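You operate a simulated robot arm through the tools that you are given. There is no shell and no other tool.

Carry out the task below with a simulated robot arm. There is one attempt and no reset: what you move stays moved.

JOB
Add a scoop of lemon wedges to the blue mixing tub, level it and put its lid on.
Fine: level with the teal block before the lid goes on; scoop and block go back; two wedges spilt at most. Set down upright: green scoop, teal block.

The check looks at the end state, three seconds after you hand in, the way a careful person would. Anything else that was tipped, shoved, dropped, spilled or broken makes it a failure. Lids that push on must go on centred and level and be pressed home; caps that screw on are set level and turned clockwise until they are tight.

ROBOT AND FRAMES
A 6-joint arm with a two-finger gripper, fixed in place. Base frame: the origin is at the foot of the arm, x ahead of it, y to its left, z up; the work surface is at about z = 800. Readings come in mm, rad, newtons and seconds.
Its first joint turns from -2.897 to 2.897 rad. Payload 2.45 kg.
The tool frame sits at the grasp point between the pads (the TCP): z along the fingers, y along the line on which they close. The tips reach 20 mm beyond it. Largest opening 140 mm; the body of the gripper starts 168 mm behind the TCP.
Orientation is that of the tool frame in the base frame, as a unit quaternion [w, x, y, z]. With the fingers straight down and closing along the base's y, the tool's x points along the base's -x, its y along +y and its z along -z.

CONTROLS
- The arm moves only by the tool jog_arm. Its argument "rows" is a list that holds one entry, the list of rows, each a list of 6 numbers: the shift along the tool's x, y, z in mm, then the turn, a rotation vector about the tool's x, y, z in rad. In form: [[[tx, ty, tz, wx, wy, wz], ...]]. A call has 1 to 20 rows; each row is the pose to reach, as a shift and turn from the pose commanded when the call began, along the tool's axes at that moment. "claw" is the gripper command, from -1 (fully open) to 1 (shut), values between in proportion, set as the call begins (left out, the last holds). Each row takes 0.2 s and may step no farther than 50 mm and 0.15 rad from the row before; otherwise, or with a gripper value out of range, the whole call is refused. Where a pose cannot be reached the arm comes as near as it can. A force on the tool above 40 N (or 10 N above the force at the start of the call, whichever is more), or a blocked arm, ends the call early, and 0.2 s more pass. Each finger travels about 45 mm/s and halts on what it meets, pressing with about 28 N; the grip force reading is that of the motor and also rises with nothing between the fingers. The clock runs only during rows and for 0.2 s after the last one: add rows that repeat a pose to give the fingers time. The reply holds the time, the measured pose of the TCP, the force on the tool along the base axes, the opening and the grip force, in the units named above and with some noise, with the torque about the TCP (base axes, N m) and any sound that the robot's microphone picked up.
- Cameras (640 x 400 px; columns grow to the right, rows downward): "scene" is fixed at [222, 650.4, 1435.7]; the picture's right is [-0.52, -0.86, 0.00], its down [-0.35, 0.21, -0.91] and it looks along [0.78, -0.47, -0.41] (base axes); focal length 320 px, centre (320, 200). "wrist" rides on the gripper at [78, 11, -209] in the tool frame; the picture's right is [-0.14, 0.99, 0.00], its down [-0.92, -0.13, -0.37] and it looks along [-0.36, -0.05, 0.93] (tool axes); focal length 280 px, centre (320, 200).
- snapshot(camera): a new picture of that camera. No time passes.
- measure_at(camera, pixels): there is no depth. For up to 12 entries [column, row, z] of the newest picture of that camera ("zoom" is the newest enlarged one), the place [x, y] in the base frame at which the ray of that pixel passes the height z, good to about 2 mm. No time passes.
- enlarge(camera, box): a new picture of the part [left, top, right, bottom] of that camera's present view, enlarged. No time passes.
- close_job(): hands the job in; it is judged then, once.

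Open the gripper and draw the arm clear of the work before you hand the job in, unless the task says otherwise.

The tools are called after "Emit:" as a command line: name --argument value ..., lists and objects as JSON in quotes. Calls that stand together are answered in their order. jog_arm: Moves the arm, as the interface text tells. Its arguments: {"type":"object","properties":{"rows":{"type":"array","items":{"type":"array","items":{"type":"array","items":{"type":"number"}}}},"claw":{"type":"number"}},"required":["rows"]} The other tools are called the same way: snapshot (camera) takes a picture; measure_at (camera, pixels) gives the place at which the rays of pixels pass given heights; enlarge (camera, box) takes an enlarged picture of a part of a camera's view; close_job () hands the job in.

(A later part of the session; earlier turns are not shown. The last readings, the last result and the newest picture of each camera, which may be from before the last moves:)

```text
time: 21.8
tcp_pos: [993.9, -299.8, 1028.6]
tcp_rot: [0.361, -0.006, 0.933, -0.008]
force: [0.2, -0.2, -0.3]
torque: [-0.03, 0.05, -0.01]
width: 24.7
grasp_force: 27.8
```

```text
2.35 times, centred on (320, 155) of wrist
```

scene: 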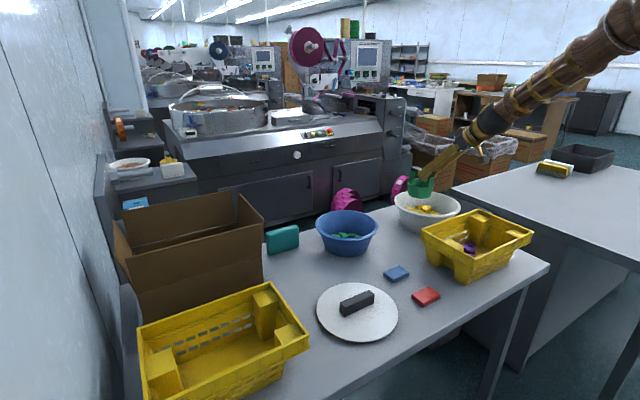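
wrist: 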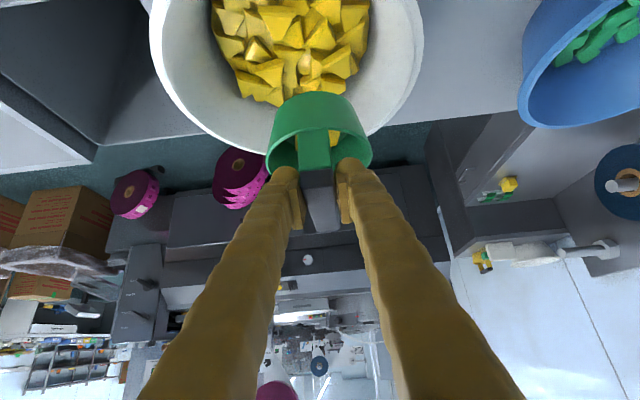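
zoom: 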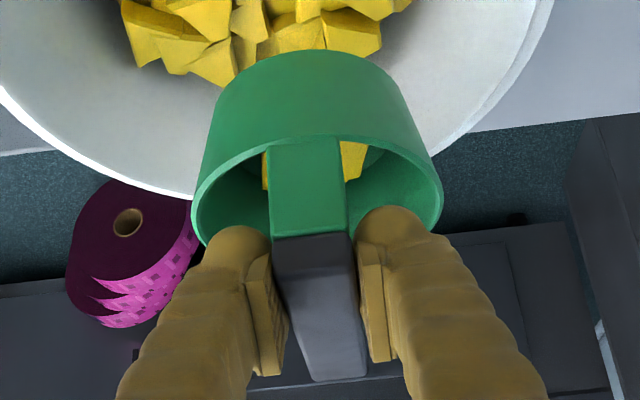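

Only one or two wedges are visible in the cup; the rest are piled toward the near side of the bowl. I'll roll again above the bowl (opening facing +y exactly) to look at the pile and scoop again.

Emit:
jog_arm --rows '[[[0.6, -1.5, -3.6, 0.0513, 0.0474, -0.1228], [1.2, -3, -7.1, 0.1026, 0.0949, -0.2457], [1.8, -4.5, -10.7, 0.1539, 0.1423, -0.3685], [2.4, -6, -14.2, 0.2052, 0.1897, -0.4914], [3, -7.5, -17.8, 0.2565, 0.2372, -0.6142], [3.5, -8.9, -21.3, 0.3077, 0.2846, -0.737], [4.1, -10.4, -24.9, 0.359, 0.332, -0.8599], [4.7, -11.9, -28.4, 0.4103, 0.3795, -0.9827], [5.3, -13.4, -32, 0.4616, 0.4269, -1.1055], [5.9, -14.9, -35.5, 0.5129, 0.4744, -1.2284], [6.5, -16.4, -39.1, 0.5642, 0.5218, -1.3512], [6.5, -16.4, -39.1, 0.5642, 0.5218, -1.3512]]]'

Emit:
snapshot --camera "wrist"

Emit:
enlarge --camera "wrist" --box '[240, 70, 560, 320]'

Emit:
enlarge --camera "scene" --box '[350, 130, 490, 240]'

```text
time: 24.4
tcp_pos: [962.3, -315.5, 1052.0]
tcp_rot: [0.033, -0.48, 0.744, -0.464]
force: [0.2, 0.4, -0.2]
torque: [0.05, -0.02, -0.01]
width: 24.7
grasp_force: 28.3
```

```text
taken
```

wrist: 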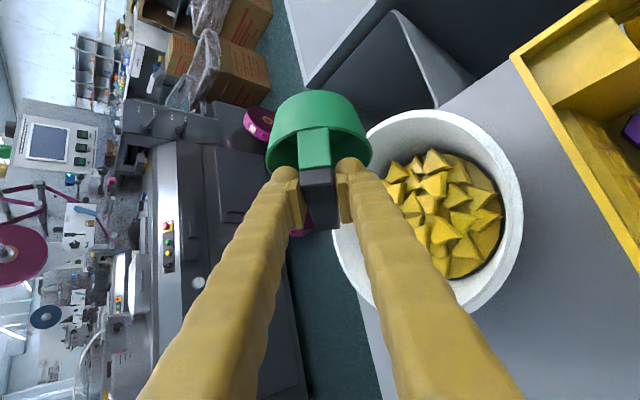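

```text
1.60 times, centred on (400, 195) of wrist
```

zoom: 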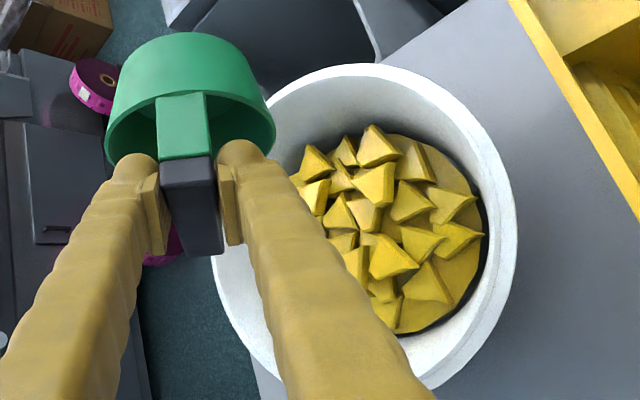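

```text
3.64 times, centred on (420, 185) of scene
```

zoom: 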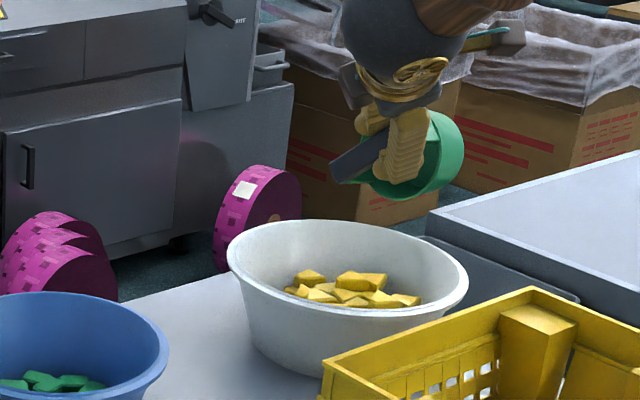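

The loose wedges lie on a flat yellow bed. I'll measure the bowl and pile extents from this view.

Emit:
measure_at --camera "wrist" --pixels '[[503, 217, 825], [434, 148, 825], [462, 278, 825], [522, 190, 893], [440, 110, 893], [462, 310, 893], [425, 155, 840], [391, 170, 840], [405, 230, 840], [496, 210, 840], [440, 265, 840]]'

```text
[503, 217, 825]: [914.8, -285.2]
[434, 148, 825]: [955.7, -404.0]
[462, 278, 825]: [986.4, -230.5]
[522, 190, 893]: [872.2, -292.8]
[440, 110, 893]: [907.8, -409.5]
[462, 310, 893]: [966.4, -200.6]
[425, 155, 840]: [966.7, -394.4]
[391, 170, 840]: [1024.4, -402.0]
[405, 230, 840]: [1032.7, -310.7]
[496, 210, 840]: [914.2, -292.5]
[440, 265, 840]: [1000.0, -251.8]
```

Bowl centre is now about (998,-320). Lower the cup at the -y side of the pile (lip at about (992,-355)).

Emit:
jog_arm --rows '[[[-9, 15.5, 14, 0, 0, 0], [-18, 31, 28.1, 0, 0, 0], [-27, 46.5, 42.2, 0, 0, 0], [-36, 62, 56.2, 0, 0, 0], [-43, 74.1, 67.2, 0, 0, 0], [-47, 81, 73.4, 0, 0, 0], [-51, 87.8, 79.7, 0, 0, 0], [-55, 94.7, 85.9, 0, 0, 0], [-58.2, 100.2, 90.9, 0, 0, 0], [-60.8, 104.9, 94.6, 0, 0, 0], [-60.8, 104.9, 94.6, 0, 0, 0]]]'

Emit:
snapshot --camera "wrist"

Emit:
enlarge --camera "wrist" --box '[240, 40, 480, 300]'

Emit:
enlarge --camera "scene" --box '[350, 150, 490, 240]'

```text
time: 26.8
tcp_pos: [969.5, -322.0, 897.7]
tcp_rot: [0.035, -0.48, 0.743, -0.465]
force: [-0.5, 1.5, -1.4]
torque: [0.17, 0.04, 0.06]
width: 24.7
grasp_force: 28.4
```

```text
taken
```

wrist: 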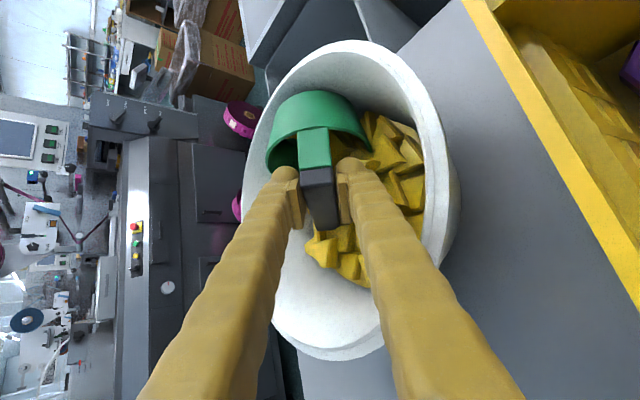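

```text
1.54 times, centred on (360, 170) of wrist
```

zoom: 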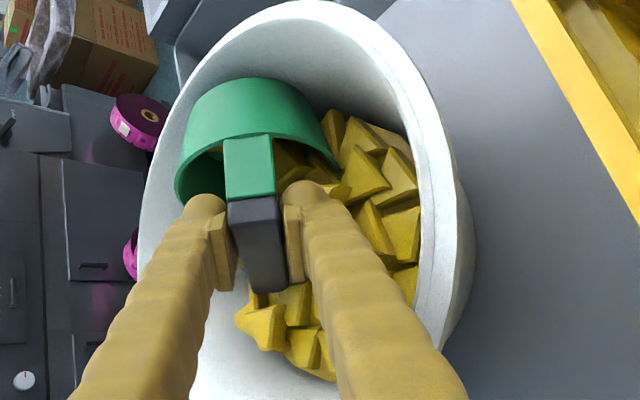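

```text
4.44 times, centred on (420, 195) of scene
```

zoom: 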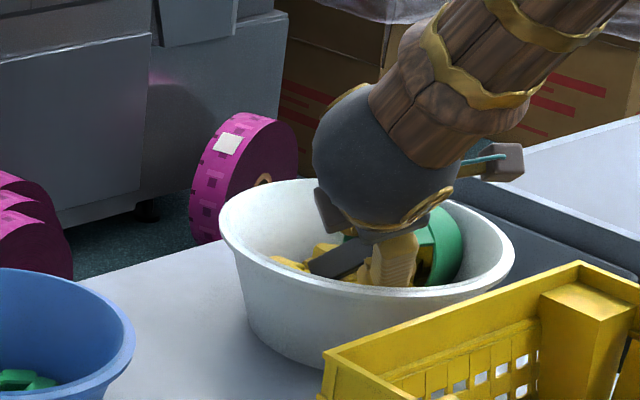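

Bowl shifted again slightly. Measure from this view.

Emit:
measure_at --camera "wrist" --pixels '[[449, 170, 893], [425, 100, 893], [370, 41, 893], [300, 62, 893], [258, 125, 893], [275, 310, 893], [330, 360, 893], [380, 345, 893], [445, 240, 893]]'

```text
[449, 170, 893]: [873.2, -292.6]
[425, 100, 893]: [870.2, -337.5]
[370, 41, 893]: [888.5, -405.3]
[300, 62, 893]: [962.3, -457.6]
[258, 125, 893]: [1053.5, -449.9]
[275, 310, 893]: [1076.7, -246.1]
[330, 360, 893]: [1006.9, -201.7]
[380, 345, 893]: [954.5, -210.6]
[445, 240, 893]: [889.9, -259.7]
```

Bowl centre ≈(994,-334). Sweeping +y will push wedges into the mouth (and nudge the bowl back). Sweep 60 mm.

Emit:
jog_arm --rows '[[[-6, 0.9, -5.3, 0, 0, 0], [-12, 1.7, -10.5, 0, 0, 0], [-17.9, 2.6, -15.8, 0, 0, 0], [-23.8, 3.5, -21.1, 0, 0, 0], [-29.8, 4.4, -26.4, 0, 0, 0], [-35.8, 5.2, -31.6, 0, 0, 0], [-41.7, 6.1, -36.9, 0, 0, 0], [-44.7, 6.5, -39.5, 0, 0, 0]]]'

Emit:
snapshot --camera "wrist"

Emit:
enlarge --camera "wrist" --box '[220, 0, 480, 300]'

Emit:
enlarge --camera "scene" --box '[350, 150, 490, 240]'

```text
time: 28.6
tcp_pos: [969.7, -261.3, 900.0]
tcp_rot: [0.036, -0.48, 0.744, -0.464]
force: [1.5, -3.5, 6.4]
torque: [0.56, 0.44, 0.1]
width: 25.1
grasp_force: 28.0
```

```text
taken
```

wrist: 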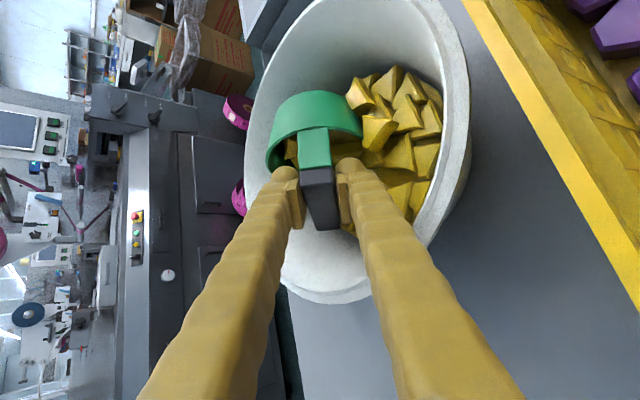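

```text
1.33 times, centred on (350, 150) of wrist
```

zoom: 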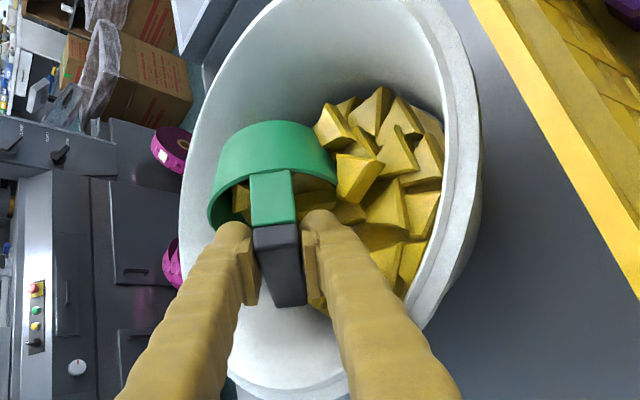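

```text
4.44 times, centred on (420, 195) of scene
```

zoom: 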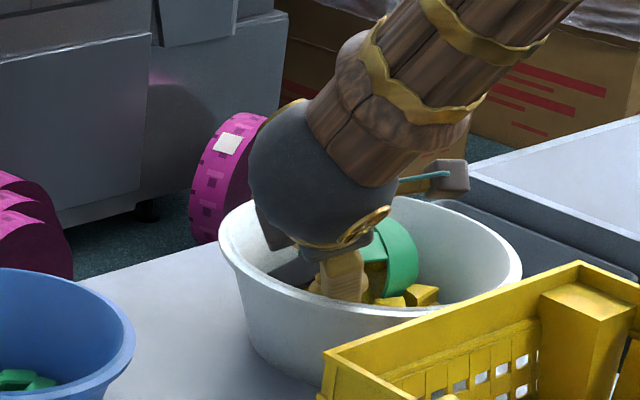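

Some wedges are in the cup again (zoom (290,195)). Curl up with a little forward push.

Emit:
jog_arm --rows '[[[0.8, -4.5, -4.4, -0.0513, -0.0474, 0.1228], [3.2, -11.4, -9.7, -0.1026, -0.0949, 0.2457], [5.7, -17.5, -14.3, -0.1539, -0.1423, 0.3685], [10.7, -24.2, -18.1, -0.2052, -0.1897, 0.4914], [17.7, -31.8, -21.2, -0.2565, -0.2372, 0.6142], [27.1, -40.2, -23.4, -0.3077, -0.2846, 0.737], [37.3, -48.8, -26.4, -0.359, -0.332, 0.8599], [48, -57.5, -30.8, -0.4103, -0.3795, 0.9827], [59.2, -67.3, -36.1, -0.4616, -0.4269, 1.1055], [69.7, -75.6, -40.2, -0.5129, -0.4744, 1.2284], [79.3, -83.4, -44.8, -0.5642, -0.5218, 1.3512], [79.3, -83.4, -44.8, -0.5642, -0.5218, 1.3512]]]'

Emit:
snapshot --camera "wrist"

Emit:
enlarge --camera "wrist" --box '[240, 70, 400, 240]'

Emit:
enlarge --camera "scene" --box '[350, 150, 490, 240]'

```text
time: 31.2
tcp_pos: [962.4, -299.9, 1015.9]
tcp_rot: [0.361, -0.007, 0.933, -0.008]
force: [-0.2, 0.0, -1.8]
torque: [0.01, 0.06, -0.01]
width: 24.7
grasp_force: 27.4
```

```text
taken
```

wrist: 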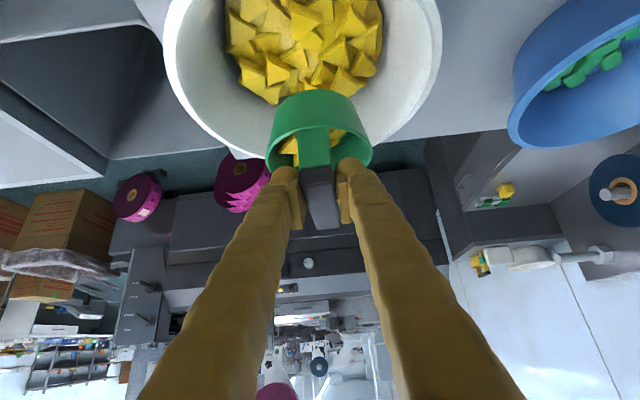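

```text
2.35 times, centred on (320, 155) of wrist
```

zoom: 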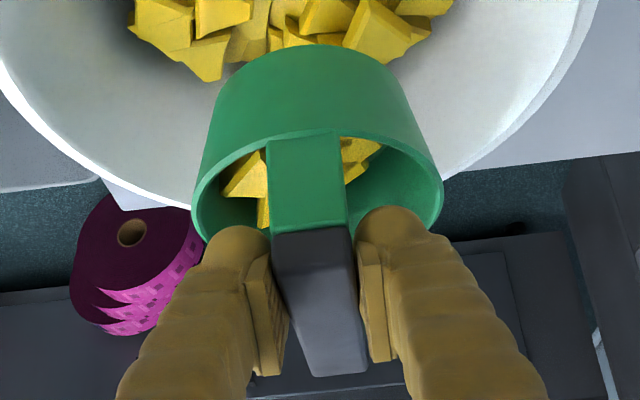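

```text
4.44 times, centred on (420, 195) of scene
```

zoom: 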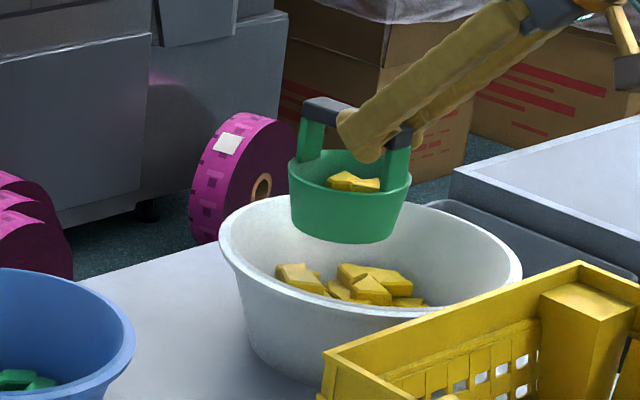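

The cup is now well filled (wedges visible up to the rim). I'll carry it smoothly above the blue tub.

Emit:
jog_arm --rows '[[[-0.7, 9, 0.6, 0, 0, 0], [-2.1, 25, 1.8, 0, 0, 0], [-4.2, 50, 3.5, 0, 0, 0], [-6.2, 75, 5.3, 0, 0, 0], [-8.3, 100, 7, 0, 0, 0], [-10.4, 125, 8.8, 0, 0, 0], [-12.5, 150, 10.6, 0, 0, 0], [-14.5, 175, 12.3, 0, 0, 0], [-16.6, 200, 14.1, 0, 0, 0], [-18.7, 225, 15.8, 0, 0, 0], [-20.8, 250, 17.6, 0, 0, 0], [-22.9, 275, 19.4, 0, 0, 0], [-24.9, 300, 21.1, 0, 0, 0], [-27, 325, 22.9, 0, 0, 0], [-28.3, 340, 24, 0, 0, 0], [-28.9, 348, 24.5, 0, 0, 0], [-28.9, 348, 24.5, 0, 0, 0]]]'

Emit:
snapshot --camera "wrist"

Emit:
snapshot --camera "scene"

Emit:
enlarge --camera "scene" --box '[280, 150, 440, 270]'

```text
time: 34.8
tcp_pos: [996.9, 49.1, 1010.4]
tcp_rot: [0.361, -0.007, 0.933, -0.007]
force: [1.0, 0.1, -2.0]
torque: [-0.01, 0.03, -0.01]
width: 25.0
grasp_force: 28.5
```

```text
taken
```

wrist: 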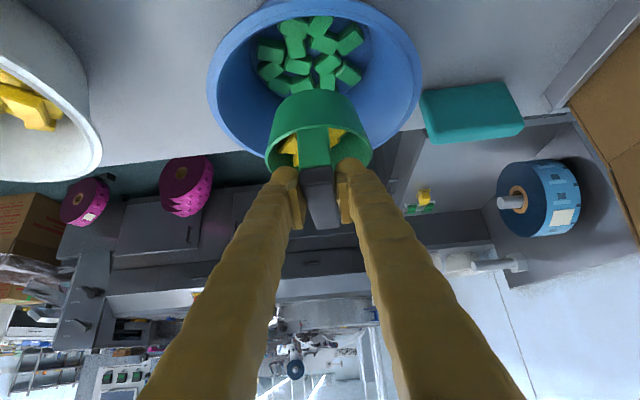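

```text
taken
```

scene: 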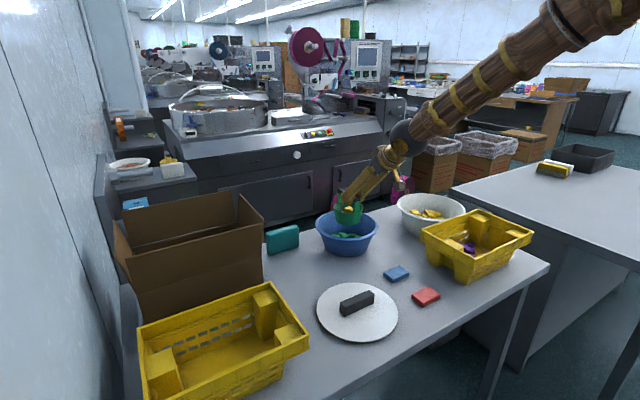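

```text
3.33 times, centred on (360, 210) of scene
```

zoom: 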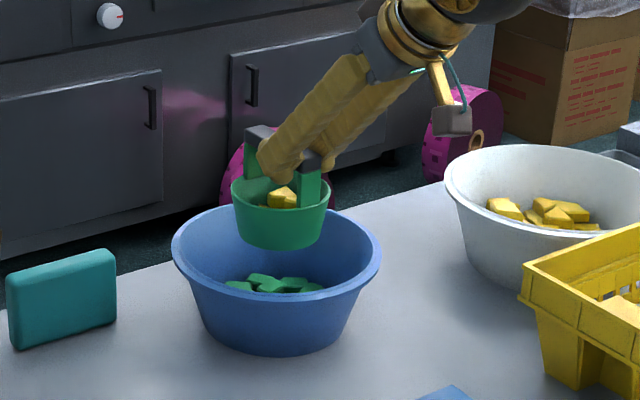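

Measure the tub rim and the block with this view.

Emit:
measure_at --camera "wrist" --pixels '[[207, 75, 880], [422, 80, 880], [315, 1, 880], [240, 130, 880], [393, 133, 880], [230, 30, 880], [400, 30, 880]]'

Emit:
measure_at --camera "scene" --pixels '[[316, 226, 880], [378, 226, 880], [347, 255, 800], [345, 242, 880]]'

```text
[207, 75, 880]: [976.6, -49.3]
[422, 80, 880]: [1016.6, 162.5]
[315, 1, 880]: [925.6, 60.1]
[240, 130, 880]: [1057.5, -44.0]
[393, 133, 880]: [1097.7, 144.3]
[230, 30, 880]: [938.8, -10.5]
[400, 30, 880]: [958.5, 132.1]
```

```text
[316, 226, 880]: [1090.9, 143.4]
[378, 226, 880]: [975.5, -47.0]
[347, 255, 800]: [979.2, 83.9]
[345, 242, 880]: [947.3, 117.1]
```

Tub centre ≈(1030,50), rim radius ≈109; the scoop is centred over it. Start tilting the scoop (opening toward -y) over the tub to 75°.

Emit:
jog_arm --rows '[[[1.1, -1.4, 1.9, -0.0232, 0.0314, 0.14], [2.1, -2.8, 3.8, -0.0464, 0.0628, 0.2801], [3.2, -4.1, 5.7, -0.0696, 0.0942, 0.4201], [4.2, -5.5, 7.6, -0.0928, 0.1255, 0.5602], [5.3, -6.9, 9.5, -0.116, 0.1569, 0.7002], [6.4, -8.3, 11.4, -0.1392, 0.1883, 0.8403], [7.4, -9.6, 13.2, -0.1624, 0.2197, 0.9803], [8.5, -11, 15.1, -0.1856, 0.2511, 1.1203], [9.5, -12.4, 17, -0.2088, 0.2825, 1.2604], [10.6, -13.8, 18.9, -0.232, 0.3138, 1.4004], [11.6, -15.1, 20.8, -0.2552, 0.3452, 1.5405], [12.7, -16.5, 22.7, -0.2784, 0.3766, 1.6805], [12.7, -16.5, 22.7, -0.2784, 0.3766, 1.6805]]]'

Emit:
snapshot --camera "wrist"

Emit:
snapshot --camera "scene"

Emit:
enlarge --camera "scene" --box '[280, 150, 440, 270]'

```text
time: 37.6
tcp_pos: [1004.9, 31.4, 985.4]
tcp_rot: [0.082, 0.641, 0.665, 0.374]
force: [-0.7, -0.6, 0.3]
torque: [-0.03, 0.0, 0.01]
width: 24.6
grasp_force: 28.6
```

```text
taken
```

wrist: 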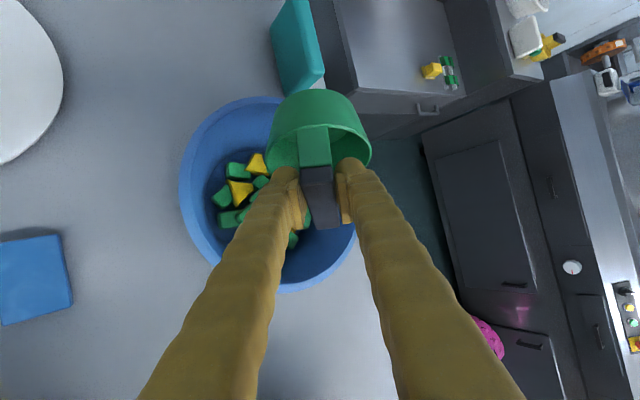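

```text
taken
```

scene: 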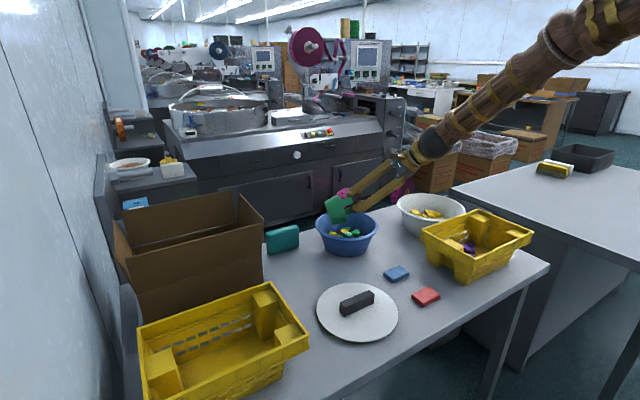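

```text
3.33 times, centred on (360, 210) of scene
```

zoom: 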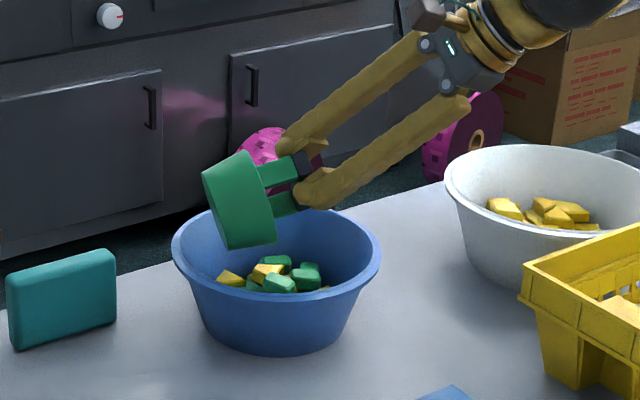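

Wedges have dropped into the tub. I'll tilt a further 30° to make sure the cup empties, keeping the lip over the tub.

Emit:
jog_arm --rows '[[[-7.6, -2, -5.7, -0.064, 0.107, 0.0575], [-15.2, -4.1, -11.5, -0.1285, 0.214, 0.115], [-22.8, -6.2, -17.2, -0.1928, 0.321, 0.1725], [-30.4, -8.2, -22.9, -0.257, 0.428, 0.23], [-30.4, -8.2, -22.9, -0.257, 0.428, 0.23], [-30.4, -8.2, -22.9, -0.257, 0.428, 0.23]]]'

Emit:
snapshot --camera "wrist"

Emit:
enlarge --camera "wrist" --box '[160, 60, 400, 310]'

Emit:
enlarge --camera "scene" --box '[280, 150, 440, 270]'

```text
time: 39.0
tcp_pos: [989.8, -5.6, 983.8]
tcp_rot: [-0.022, 0.603, 0.538, 0.589]
force: [0.4, -0.5, -0.5]
torque: [-0.05, 0.05, 0.04]
width: 24.7
grasp_force: 27.9
```

```text
taken
```

wrist: 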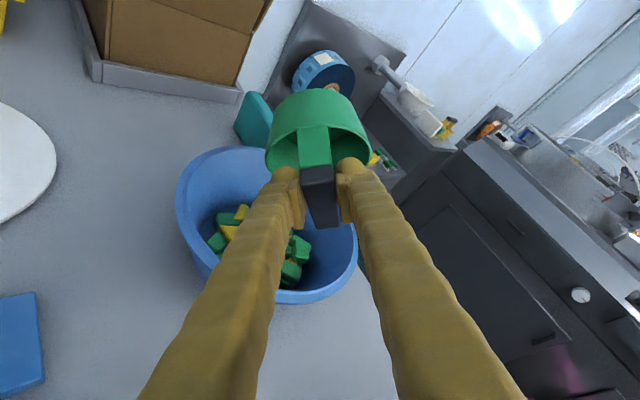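

```text
1.60 times, centred on (280, 185) of wrist
```

zoom: 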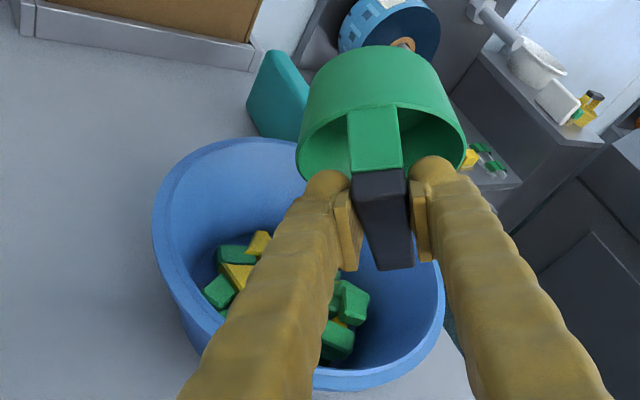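

```text
3.33 times, centred on (360, 210) of scene
```

zoom: 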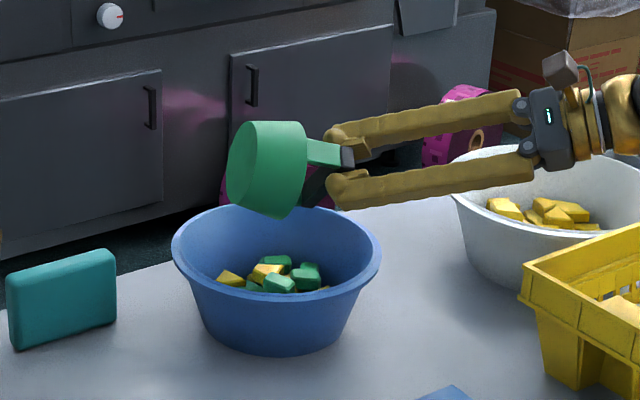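

The cup is empty. Undo the tilt in two moves, then count the wedges in the tub.

Emit:
jog_arm --rows '[[[0, 0, -8, 0.064, -0.107, -0.0575], [0, 0, -16, 0.1285, -0.214, -0.115], [0, 0, -24, 0.1928, -0.321, -0.1725], [0, 0, -32, 0.257, -0.428, -0.23]]]'

Emit:
snapshot --camera "wrist"

Emit:
enlarge --camera "wrist" --box '[160, 60, 400, 310]'

```text
time: 40.0
tcp_pos: [966.6, -26.0, 995.7]
tcp_rot: [0.083, 0.642, 0.666, 0.372]
force: [0.7, -0.1, -1.4]
torque: [-0.01, -0.01, 0.03]
width: 24.4
grasp_force: 27.7
```

```text
taken
```

wrist: 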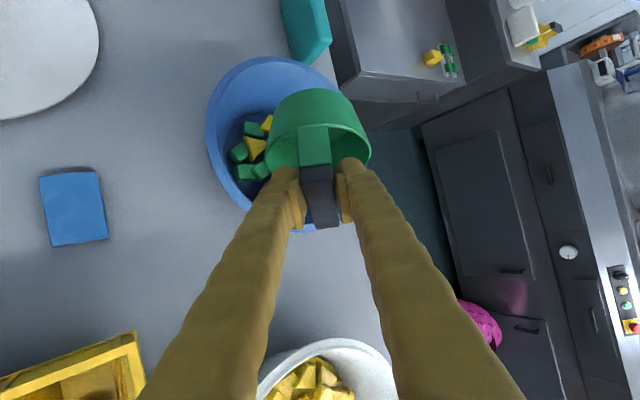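

```text
1.60 times, centred on (280, 185) of wrist
```

zoom: 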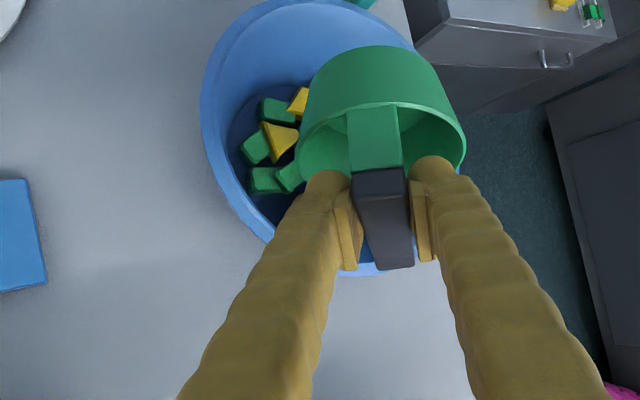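

Return to upright over the tub.

Emit:
jog_arm --rows '[[[7.3, 4.6, 0.2, 0.0232, -0.0314, -0.14], [14.6, 9.2, 0.4, 0.0464, -0.0628, -0.2801], [21.8, 13.8, 0.5, 0.0696, -0.0942, -0.4201], [29.1, 18.4, 0.7, 0.0928, -0.1255, -0.5602], [36.4, 23, 0.9, 0.116, -0.1569, -0.7002], [43.7, 27.6, 1.1, 0.1392, -0.1883, -0.8403], [50.9, 32.1, 1.2, 0.1624, -0.2197, -0.9803], [58.2, 36.7, 1.4, 0.1856, -0.2511, -1.1203], [65.5, 41.3, 1.6, 0.2088, -0.2825, -1.2604], [72.8, 45.9, 1.8, 0.232, -0.3138, -1.4004], [80, 50.5, 1.9, 0.2552, -0.3452, -1.5405], [87.3, 55.1, 2.1, 0.2784, -0.3766, -1.6805], [87.3, 55.1, 2.1, 0.2784, -0.3766, -1.6805]]]'

Emit:
snapshot --camera "wrist"

Emit:
enlarge --camera "wrist" --box '[200, 0, 440, 150]'

Emit:
enlarge --camera "scene" --box '[310, 200, 390, 260]'

```text
time: 42.8
tcp_pos: [998.2, 49.0, 1059.7]
tcp_rot: [0.361, -0.006, 0.932, -0.009]
force: [0.9, 0.8, -0.9]
torque: [0.01, 0.01, 0.01]
width: 25.0
grasp_force: 28.0
```

```text
taken
```

wrist: 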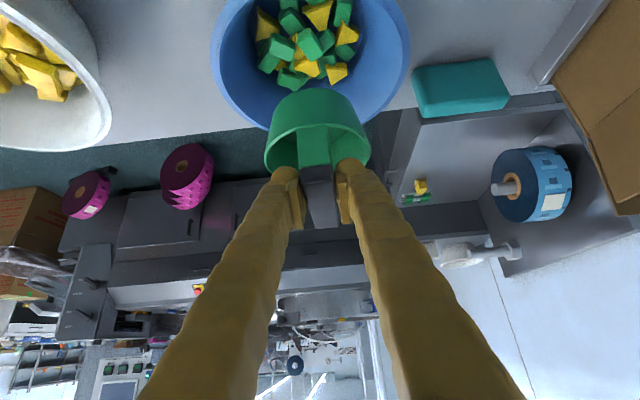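

```text
2.67 times, centred on (320, 75) of wrist
```

zoom: 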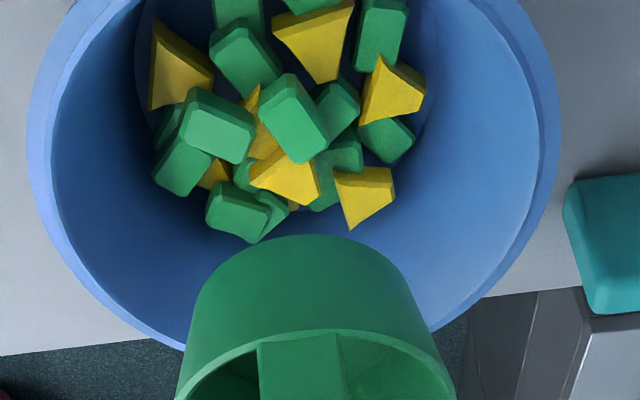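

```text
6.67 times, centred on (350, 230) of scene
```

zoom: 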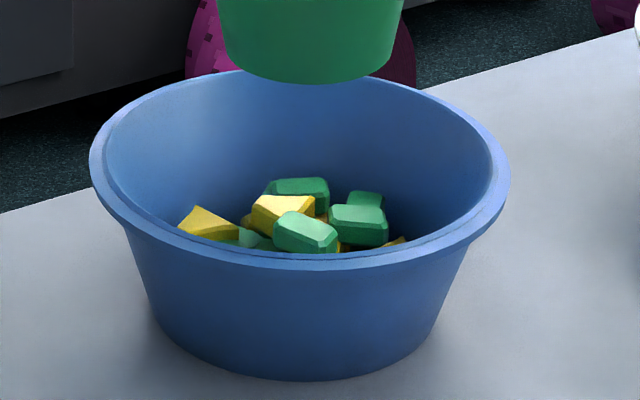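

At least seven wedges are in the tub: a good scoop, none spilt. Now carry the scoop back over its original spot.

Emit:
jog_arm --rows '[[[-5.2, -25.5, 15.1, 0, 0, 0], [-10.4, -50.9, 30.1, 0, 0, 0], [-15.6, -76.4, 45.2, 0, 0, 0], [-20.7, -101.8, 60.3, 0, 0, 0], [-25.9, -127.3, 75.4, 0, 0, 0], [-31.1, -152.7, 90.4, 0, 0, 0], [-36.3, -178.2, 105.5, 0, 0, 0], [-36.3, -178.2, 105.5, 0, 0, 0]]]'

Emit:
snapshot --camera "wrist"

Emit:
snapshot --camera "scene"

```text
time: 44.6
tcp_pos: [1095.8, -130.4, 1009.7]
tcp_rot: [0.361, -0.007, 0.933, -0.009]
force: [0.3, 0.1, 0.0]
torque: [0.02, 0.01, -0.01]
width: 24.6
grasp_force: 28.0
```

```text
taken
```

wrist: 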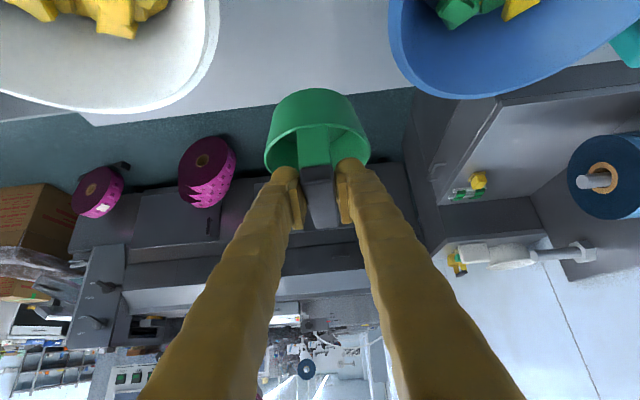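

```text
taken
```

scene: 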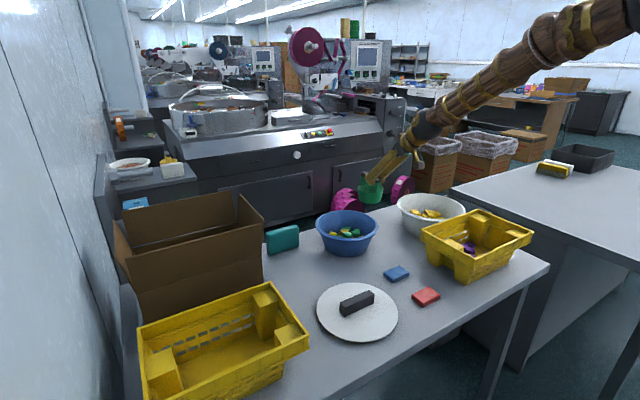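

Descend to just above the original height.

Emit:
jog_arm --rows '[[[15, 0.5, 17, 0, 0, 0], [30, 0.9, 34, 0, 0, 0], [45, 1.3, 51, 0, 0, 0], [60, 1.8, 68, 0, 0, 0], [68, 2.1, 77, 0, 0, 0], [70.5, 2.1, 79.8, 0, 0, 0], [70.5, 2.1, 79.8, 0, 0, 0]]]'

Emit:
enlarge --camera "scene" --box '[330, 160, 430, 235]'

Emit:
snapshot --camera "wrist"

```text
time: 46.2
tcp_pos: [1097.3, -130.0, 905.6]
tcp_rot: [0.362, -0.007, 0.932, -0.009]
force: [-1.4, -3.7, 13.7]
torque: [0.08, -0.54, -0.2]
width: 24.7
grasp_force: 28.2
```

```text
5.33 times, centred on (380, 198) of scene
```

zoom: 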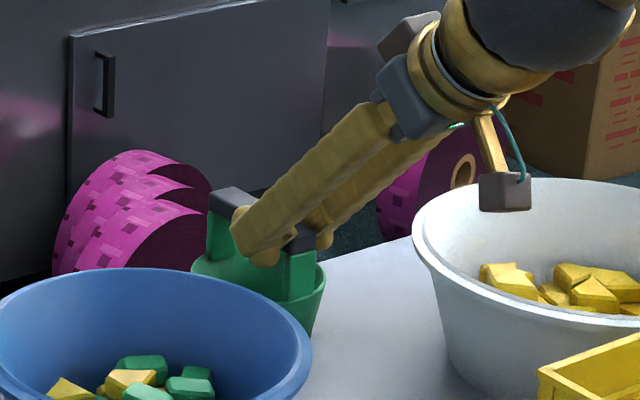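

```text
taken
```

wrist: 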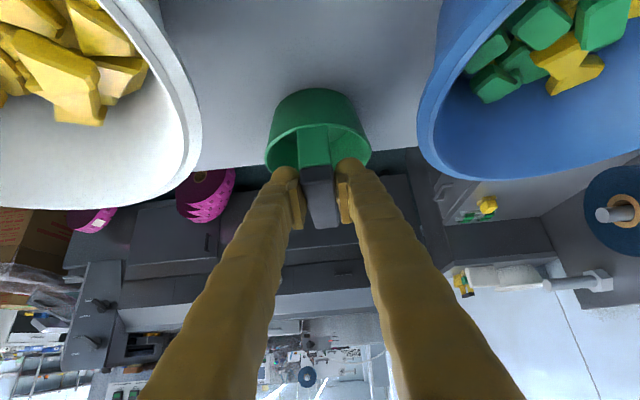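

Contact already at TCP z≈905 (scoop pitched a few mm in the grip). I'll ease up 2 mm and release so it settles flat.

Emit:
jog_arm --rows '[[[-1.4, 0, -1.5, 0, 0, 0], [-1.4, 0, -1.5, 0, 0, 0]]]'

Emit:
jog_arm --rows '[[[0, 0, 0, 0, 0, 0], [0, 0, 0, 0, 0, 0], [0, 0, 0, 0, 0, 0], [0, 0, 0, 0, 0, 0]]]' --claw 0.1

Emit:
snapshot --camera "wrist"

Emit:
enlarge --camera "scene" --box '[330, 160, 430, 235]'

```text
time: 46.8
tcp_pos: [1096.9, -128.4, 904.9]
tcp_rot: [0.36, -0.007, 0.933, -0.009]
force: [0.6, -1.8, 5.3]
torque: [0.05, -0.31, -0.08]
width: 24.8
grasp_force: 27.8
```

```text
time: 47.8
tcp_pos: [1098.1, -128.1, 906.0]
tcp_rot: [0.36, -0.007, 0.933, -0.008]
force: [0.6, 0.1, -0.1]
torque: [0.01, 0.02, 0.0]
width: 63.2
grasp_force: 0.0
```

```text
taken
```

wrist: 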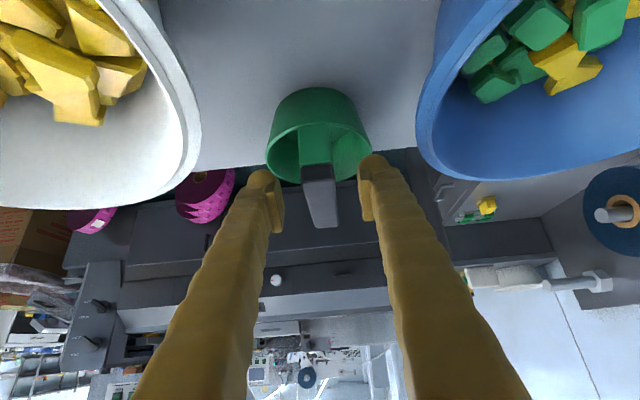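

```text
5.33 times, centred on (380, 198) of scene
```

zoom: 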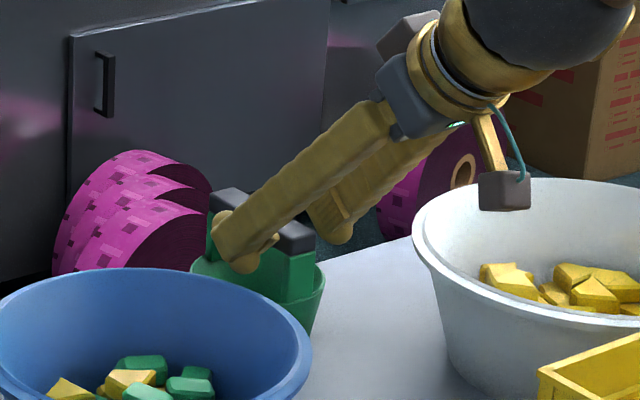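

Scoop stands upright at its place. Lift away and move back over the bowl to measure how far it shifted.

Emit:
jog_arm --rows '[[[-20, -0.6, -22, 0, 0, 0], [-42, -1.2, -46, 0, 0, 0], [-60, -1.8, -66, 0, 0, 0], [-73.9, -2.2, -81.5, 0, 0, 0], [-60, -30, -102, 0, 0, 0], [-46, -58, -122, 0, 0, 0], [-32, -86, -143, 0, 0, 0], [-17, -115, -163, 0, 0, 0], [-3, -143, -184, 0, 0, 0], [11, -171, -204, 0, 0, 0], [25, -199, -225, 0, 0, 0], [25, -199, -225, 0, 0, 0]]]' --claw 1

Emit:
snapshot --camera "wrist"

Emit:
snapshot --camera "scene"

Emit:
enlarge --camera "scene" --box '[310, 160, 490, 270]'

```text
time: 50.4
tcp_pos: [929.6, -324.4, 1059.4]
tcp_rot: [0.361, -0.006, 0.933, -0.01]
force: [-0.4, -0.6, -0.1]
torque: [0.01, 0.0, -0.01]
width: 0.0
grasp_force: 28.5
```

```text
taken
```

wrist: 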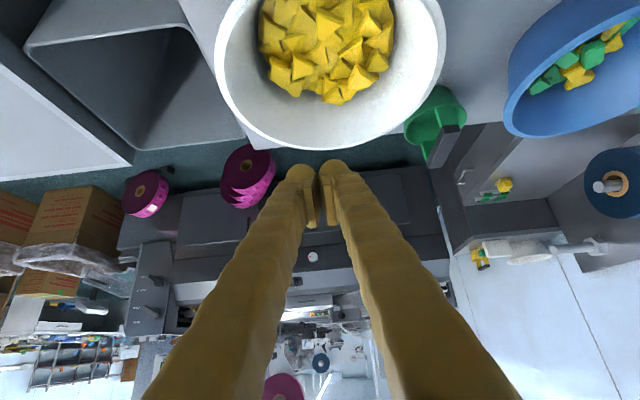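

```text
taken
```

scene: 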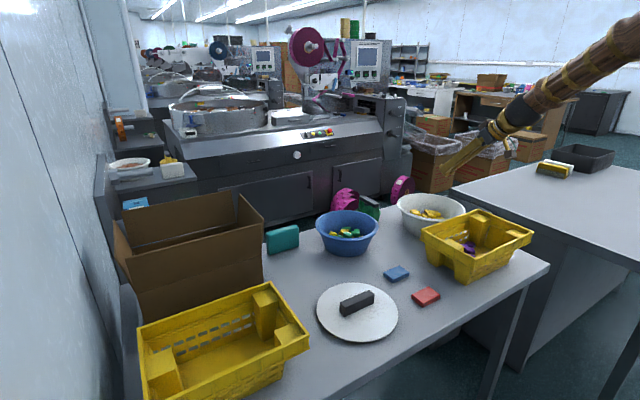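

```text
3.56 times, centred on (400, 215) of scene
```

zoom: 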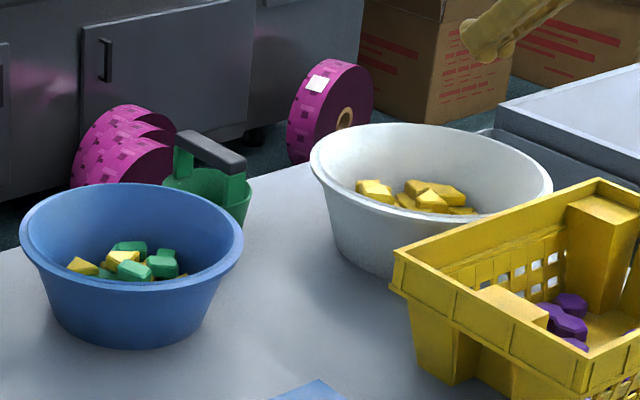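

Measure bowl rim now from both cameras, and the scoop bar.

Emit:
measure_at --camera "wrist" --pixels '[[214, 60, 893], [446, 60, 893], [327, 149, 893], [245, 118, 893], [415, 118, 893], [432, 15, 893], [228, 15, 893], [455, 127, 905], [432, 164, 905]]'

Emit:
measure_at --camera "scene" --pixels '[[397, 203, 893], [465, 208, 893], [430, 194, 893], [361, 198, 905], [377, 206, 905]]'

```text
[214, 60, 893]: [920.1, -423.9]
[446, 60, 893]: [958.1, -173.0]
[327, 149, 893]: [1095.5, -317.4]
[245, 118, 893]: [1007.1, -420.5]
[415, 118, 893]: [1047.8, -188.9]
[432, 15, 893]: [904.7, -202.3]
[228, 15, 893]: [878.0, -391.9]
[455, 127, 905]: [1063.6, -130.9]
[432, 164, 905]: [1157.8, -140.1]
```

```text
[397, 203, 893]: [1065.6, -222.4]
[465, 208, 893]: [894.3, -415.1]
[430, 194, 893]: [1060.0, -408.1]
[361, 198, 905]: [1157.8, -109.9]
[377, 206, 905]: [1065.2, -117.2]
```

The bowl ended about 40 mm closer to the robot (centre ≈(977,-312)), near the crate. I'll push it gently back from inside with closed fingers against its far wall: first lower into its empty far side.

Emit:
jog_arm --rows '[[[-3.8, 3.5, 37, 0, 0, 0], [-7.6, 7, 74, 0, 0, 0], [-11.4, 10.5, 111, 0, 0, 0], [-15.2, 14, 147.8, 0, 0, 0], [-15.2, 14, 147.8, 0, 0, 0]]]'

Emit:
snapshot --camera "wrist"

Emit:
enlarge --camera "scene" --box '[350, 130, 490, 240]'

```text
time: 51.6
tcp_pos: [1041.1, -312.3, 959.8]
tcp_rot: [0.361, -0.007, 0.933, -0.008]
force: [0.3, -0.4, -0.3]
torque: [0.01, -0.01, 0.01]
width: 0.0
grasp_force: 27.8
```

```text
taken
```

wrist: 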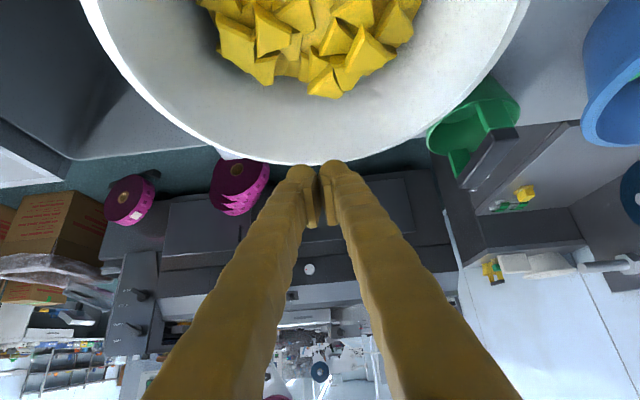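

```text
3.64 times, centred on (420, 185) of scene
```

zoom: 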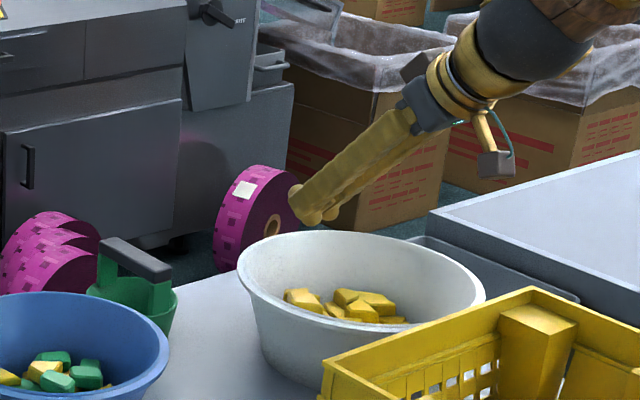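

Measure rim again in this nearer view.

Emit:
measure_at --camera "wrist" --pixels '[[320, 164, 893], [240, 150, 893], [400, 150, 893], [130, 75, 893], [490, 72, 893], [85, 5, 893], [527, 10, 893]]'

```text
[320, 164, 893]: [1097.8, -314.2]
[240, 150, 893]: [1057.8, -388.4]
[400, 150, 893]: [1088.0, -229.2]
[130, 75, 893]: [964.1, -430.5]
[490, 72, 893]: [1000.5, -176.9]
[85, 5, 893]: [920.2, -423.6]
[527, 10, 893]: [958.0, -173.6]
```

Lower into the far side of the bowl and push +x slowly to about half-way.

Emit:
jog_arm --rows '[[[14, 0.4, 15.5, 0, 0, 0], [28, 0.8, 31, 0, 0, 0], [42, 1.2, 46.5, 0, 0, 0], [56.4, 1.7, 62.2, 0, 0, 0], [49, 1.6, 68.9, 0, 0, 0], [41.6, 1.6, 75.6, 0, 0, 0], [36.4, 1.6, 80.3, 0, 0, 0], [31.2, 1.5, 85, 0, 0, 0], [26, 1.5, 89.8, 0, 0, 0], [26, 1.5, 89.8, 0, 0, 0]]]'

Emit:
snapshot --camera "wrist"

Emit:
snapshot --camera "scene"

Emit:
enlarge --camera "scene" --box '[350, 130, 490, 240]'

```text
time: 53.8
tcp_pos: [1081.6, -313.8, 876.5]
tcp_rot: [0.361, -0.007, 0.933, -0.008]
force: [-0.6, -1.2, 0.0]
torque: [0.03, -0.04, -0.02]
width: 0.0
grasp_force: 27.9
```

```text
taken
```

wrist: 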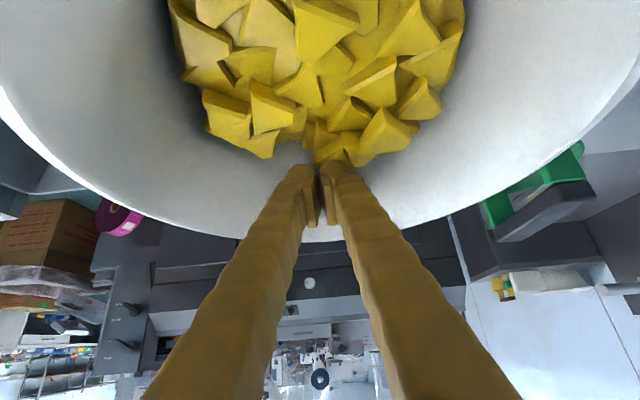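

```text
taken
```

scene: 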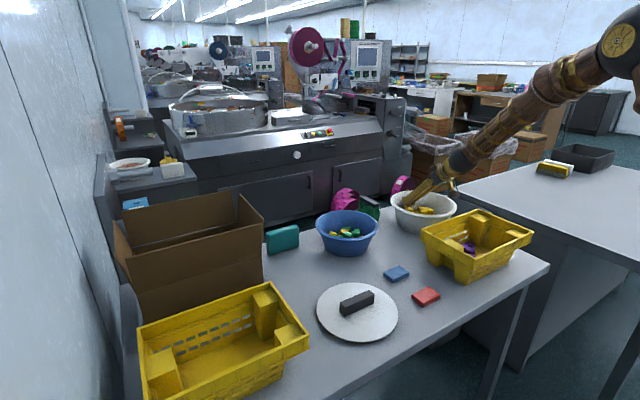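

```text
3.64 times, centred on (420, 185) of scene
```

zoom: 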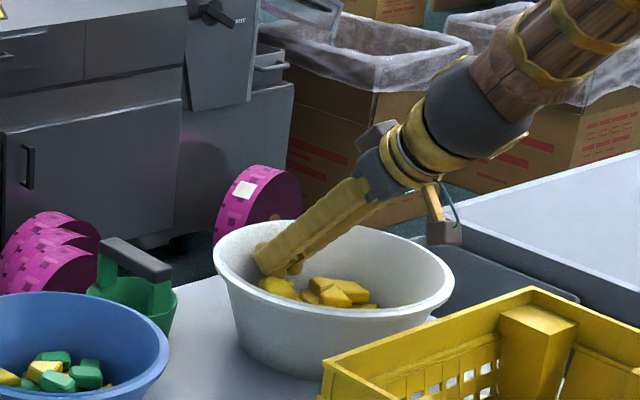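

The bowl is almost back at its original pixels (390/456 columns). Push about 10 mm more.

Emit:
jog_arm --rows '[[[-3.7, 0, 3.4, 0, 0, 0], [-7.4, 0, 6.7, 0, 0, 0], [-7.4, 0, 6.7, 0, 0, 0]]]'

Emit:
enlarge --camera "scene" --box '[350, 150, 490, 240]'

```text
time: 54.6
tcp_pos: [1091.6, -312.7, 875.1]
tcp_rot: [0.361, -0.007, 0.932, -0.008]
force: [-2.6, 0.7, 1.6]
torque: [0.03, -0.01, 0.04]
width: 0.0
grasp_force: 28.3
```

```text
4.44 times, centred on (420, 195) of scene
```

zoom: 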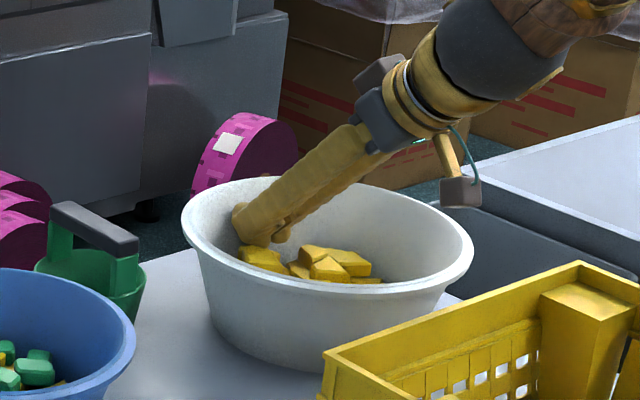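

Bowl is within ~10 mm of its original position. Back off and lift out.

Emit:
jog_arm --rows '[[[7.4, 0, -6.7, 0, 0, 0], [-15, -0.7, -31, 0, 0, 0], [-40, -1.4, -58, 0, 0, 0], [-65, -2.2, -85, 0, 0, 0], [-90, -3, -112, 0, 0, 0], [-100, -3, -122, 0, 0, 0]]]'

Emit:
snapshot --camera "wrist"

```text
time: 56.0
tcp_pos: [1082.9, -312.6, 1031.0]
tcp_rot: [0.36, -0.007, 0.933, -0.007]
force: [-0.2, 0.3, -0.7]
torque: [-0.01, -0.03, -0.01]
width: 0.0
grasp_force: 27.8
```

```text
taken
```

wrist: 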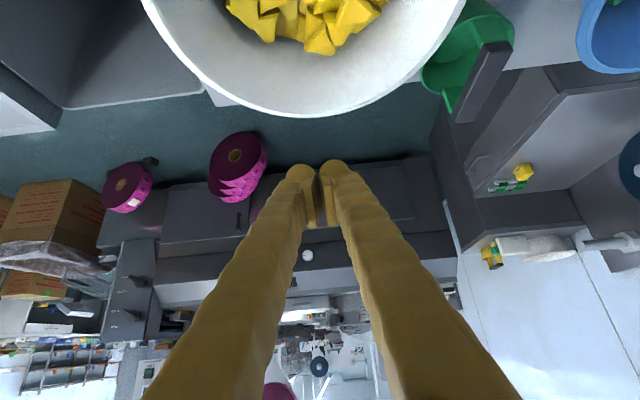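

Traverse left toward the teal block, opening the gripper.

Emit:
jog_arm --rows '[[[2.8, 46, -10.4, 0, 0, 0], [5.6, 92, -20.8, 0, 0, 0], [8.4, 138, -31.2, 0, 0, 0], [11.2, 184, -41.7, 0, 0, 0], [14, 230, -52, 0, 0, 0], [16.8, 276, -62.5, 0, 0, 0], [19.6, 322, -73, 0, 0, 0], [22.4, 368, -83.3, 0, 0, 0], [25.2, 414, -93.7, 0, 0, 0], [28, 460, -104, 0, 0, 0], [30.8, 506, -114.6, 0, 0, 0], [33.6, 552, -125, 0, 0, 0], [33.6, 552, -125, 0, 0, 0]]]' --claw -1

Emit:
snapshot --camera "wrist"

Emit:
snapshot --camera "scene"

```text
time: 58.8
tcp_pos: [970.4, 243.4, 1091.7]
tcp_rot: [0.362, -0.007, 0.932, -0.009]
force: [0.5, -0.1, 0.7]
torque: [0.01, -0.02, 0.02]
width: 140.0
grasp_force: 0.0
```

```text
taken
```

wrist: 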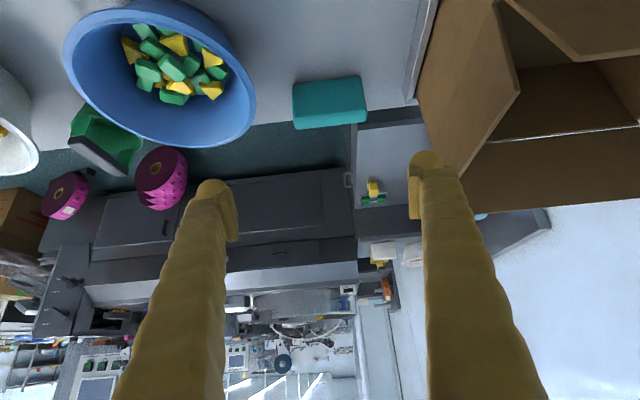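

```text
taken
```

scene: 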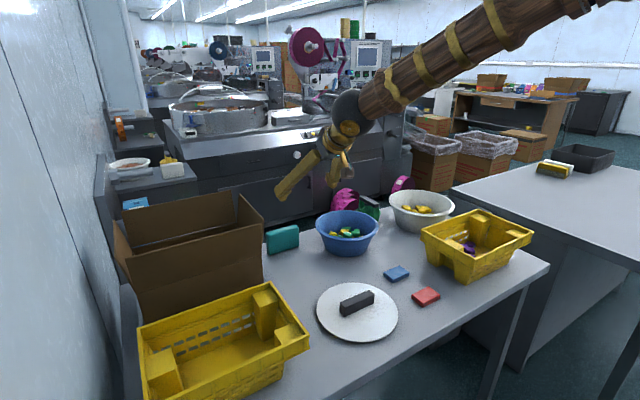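

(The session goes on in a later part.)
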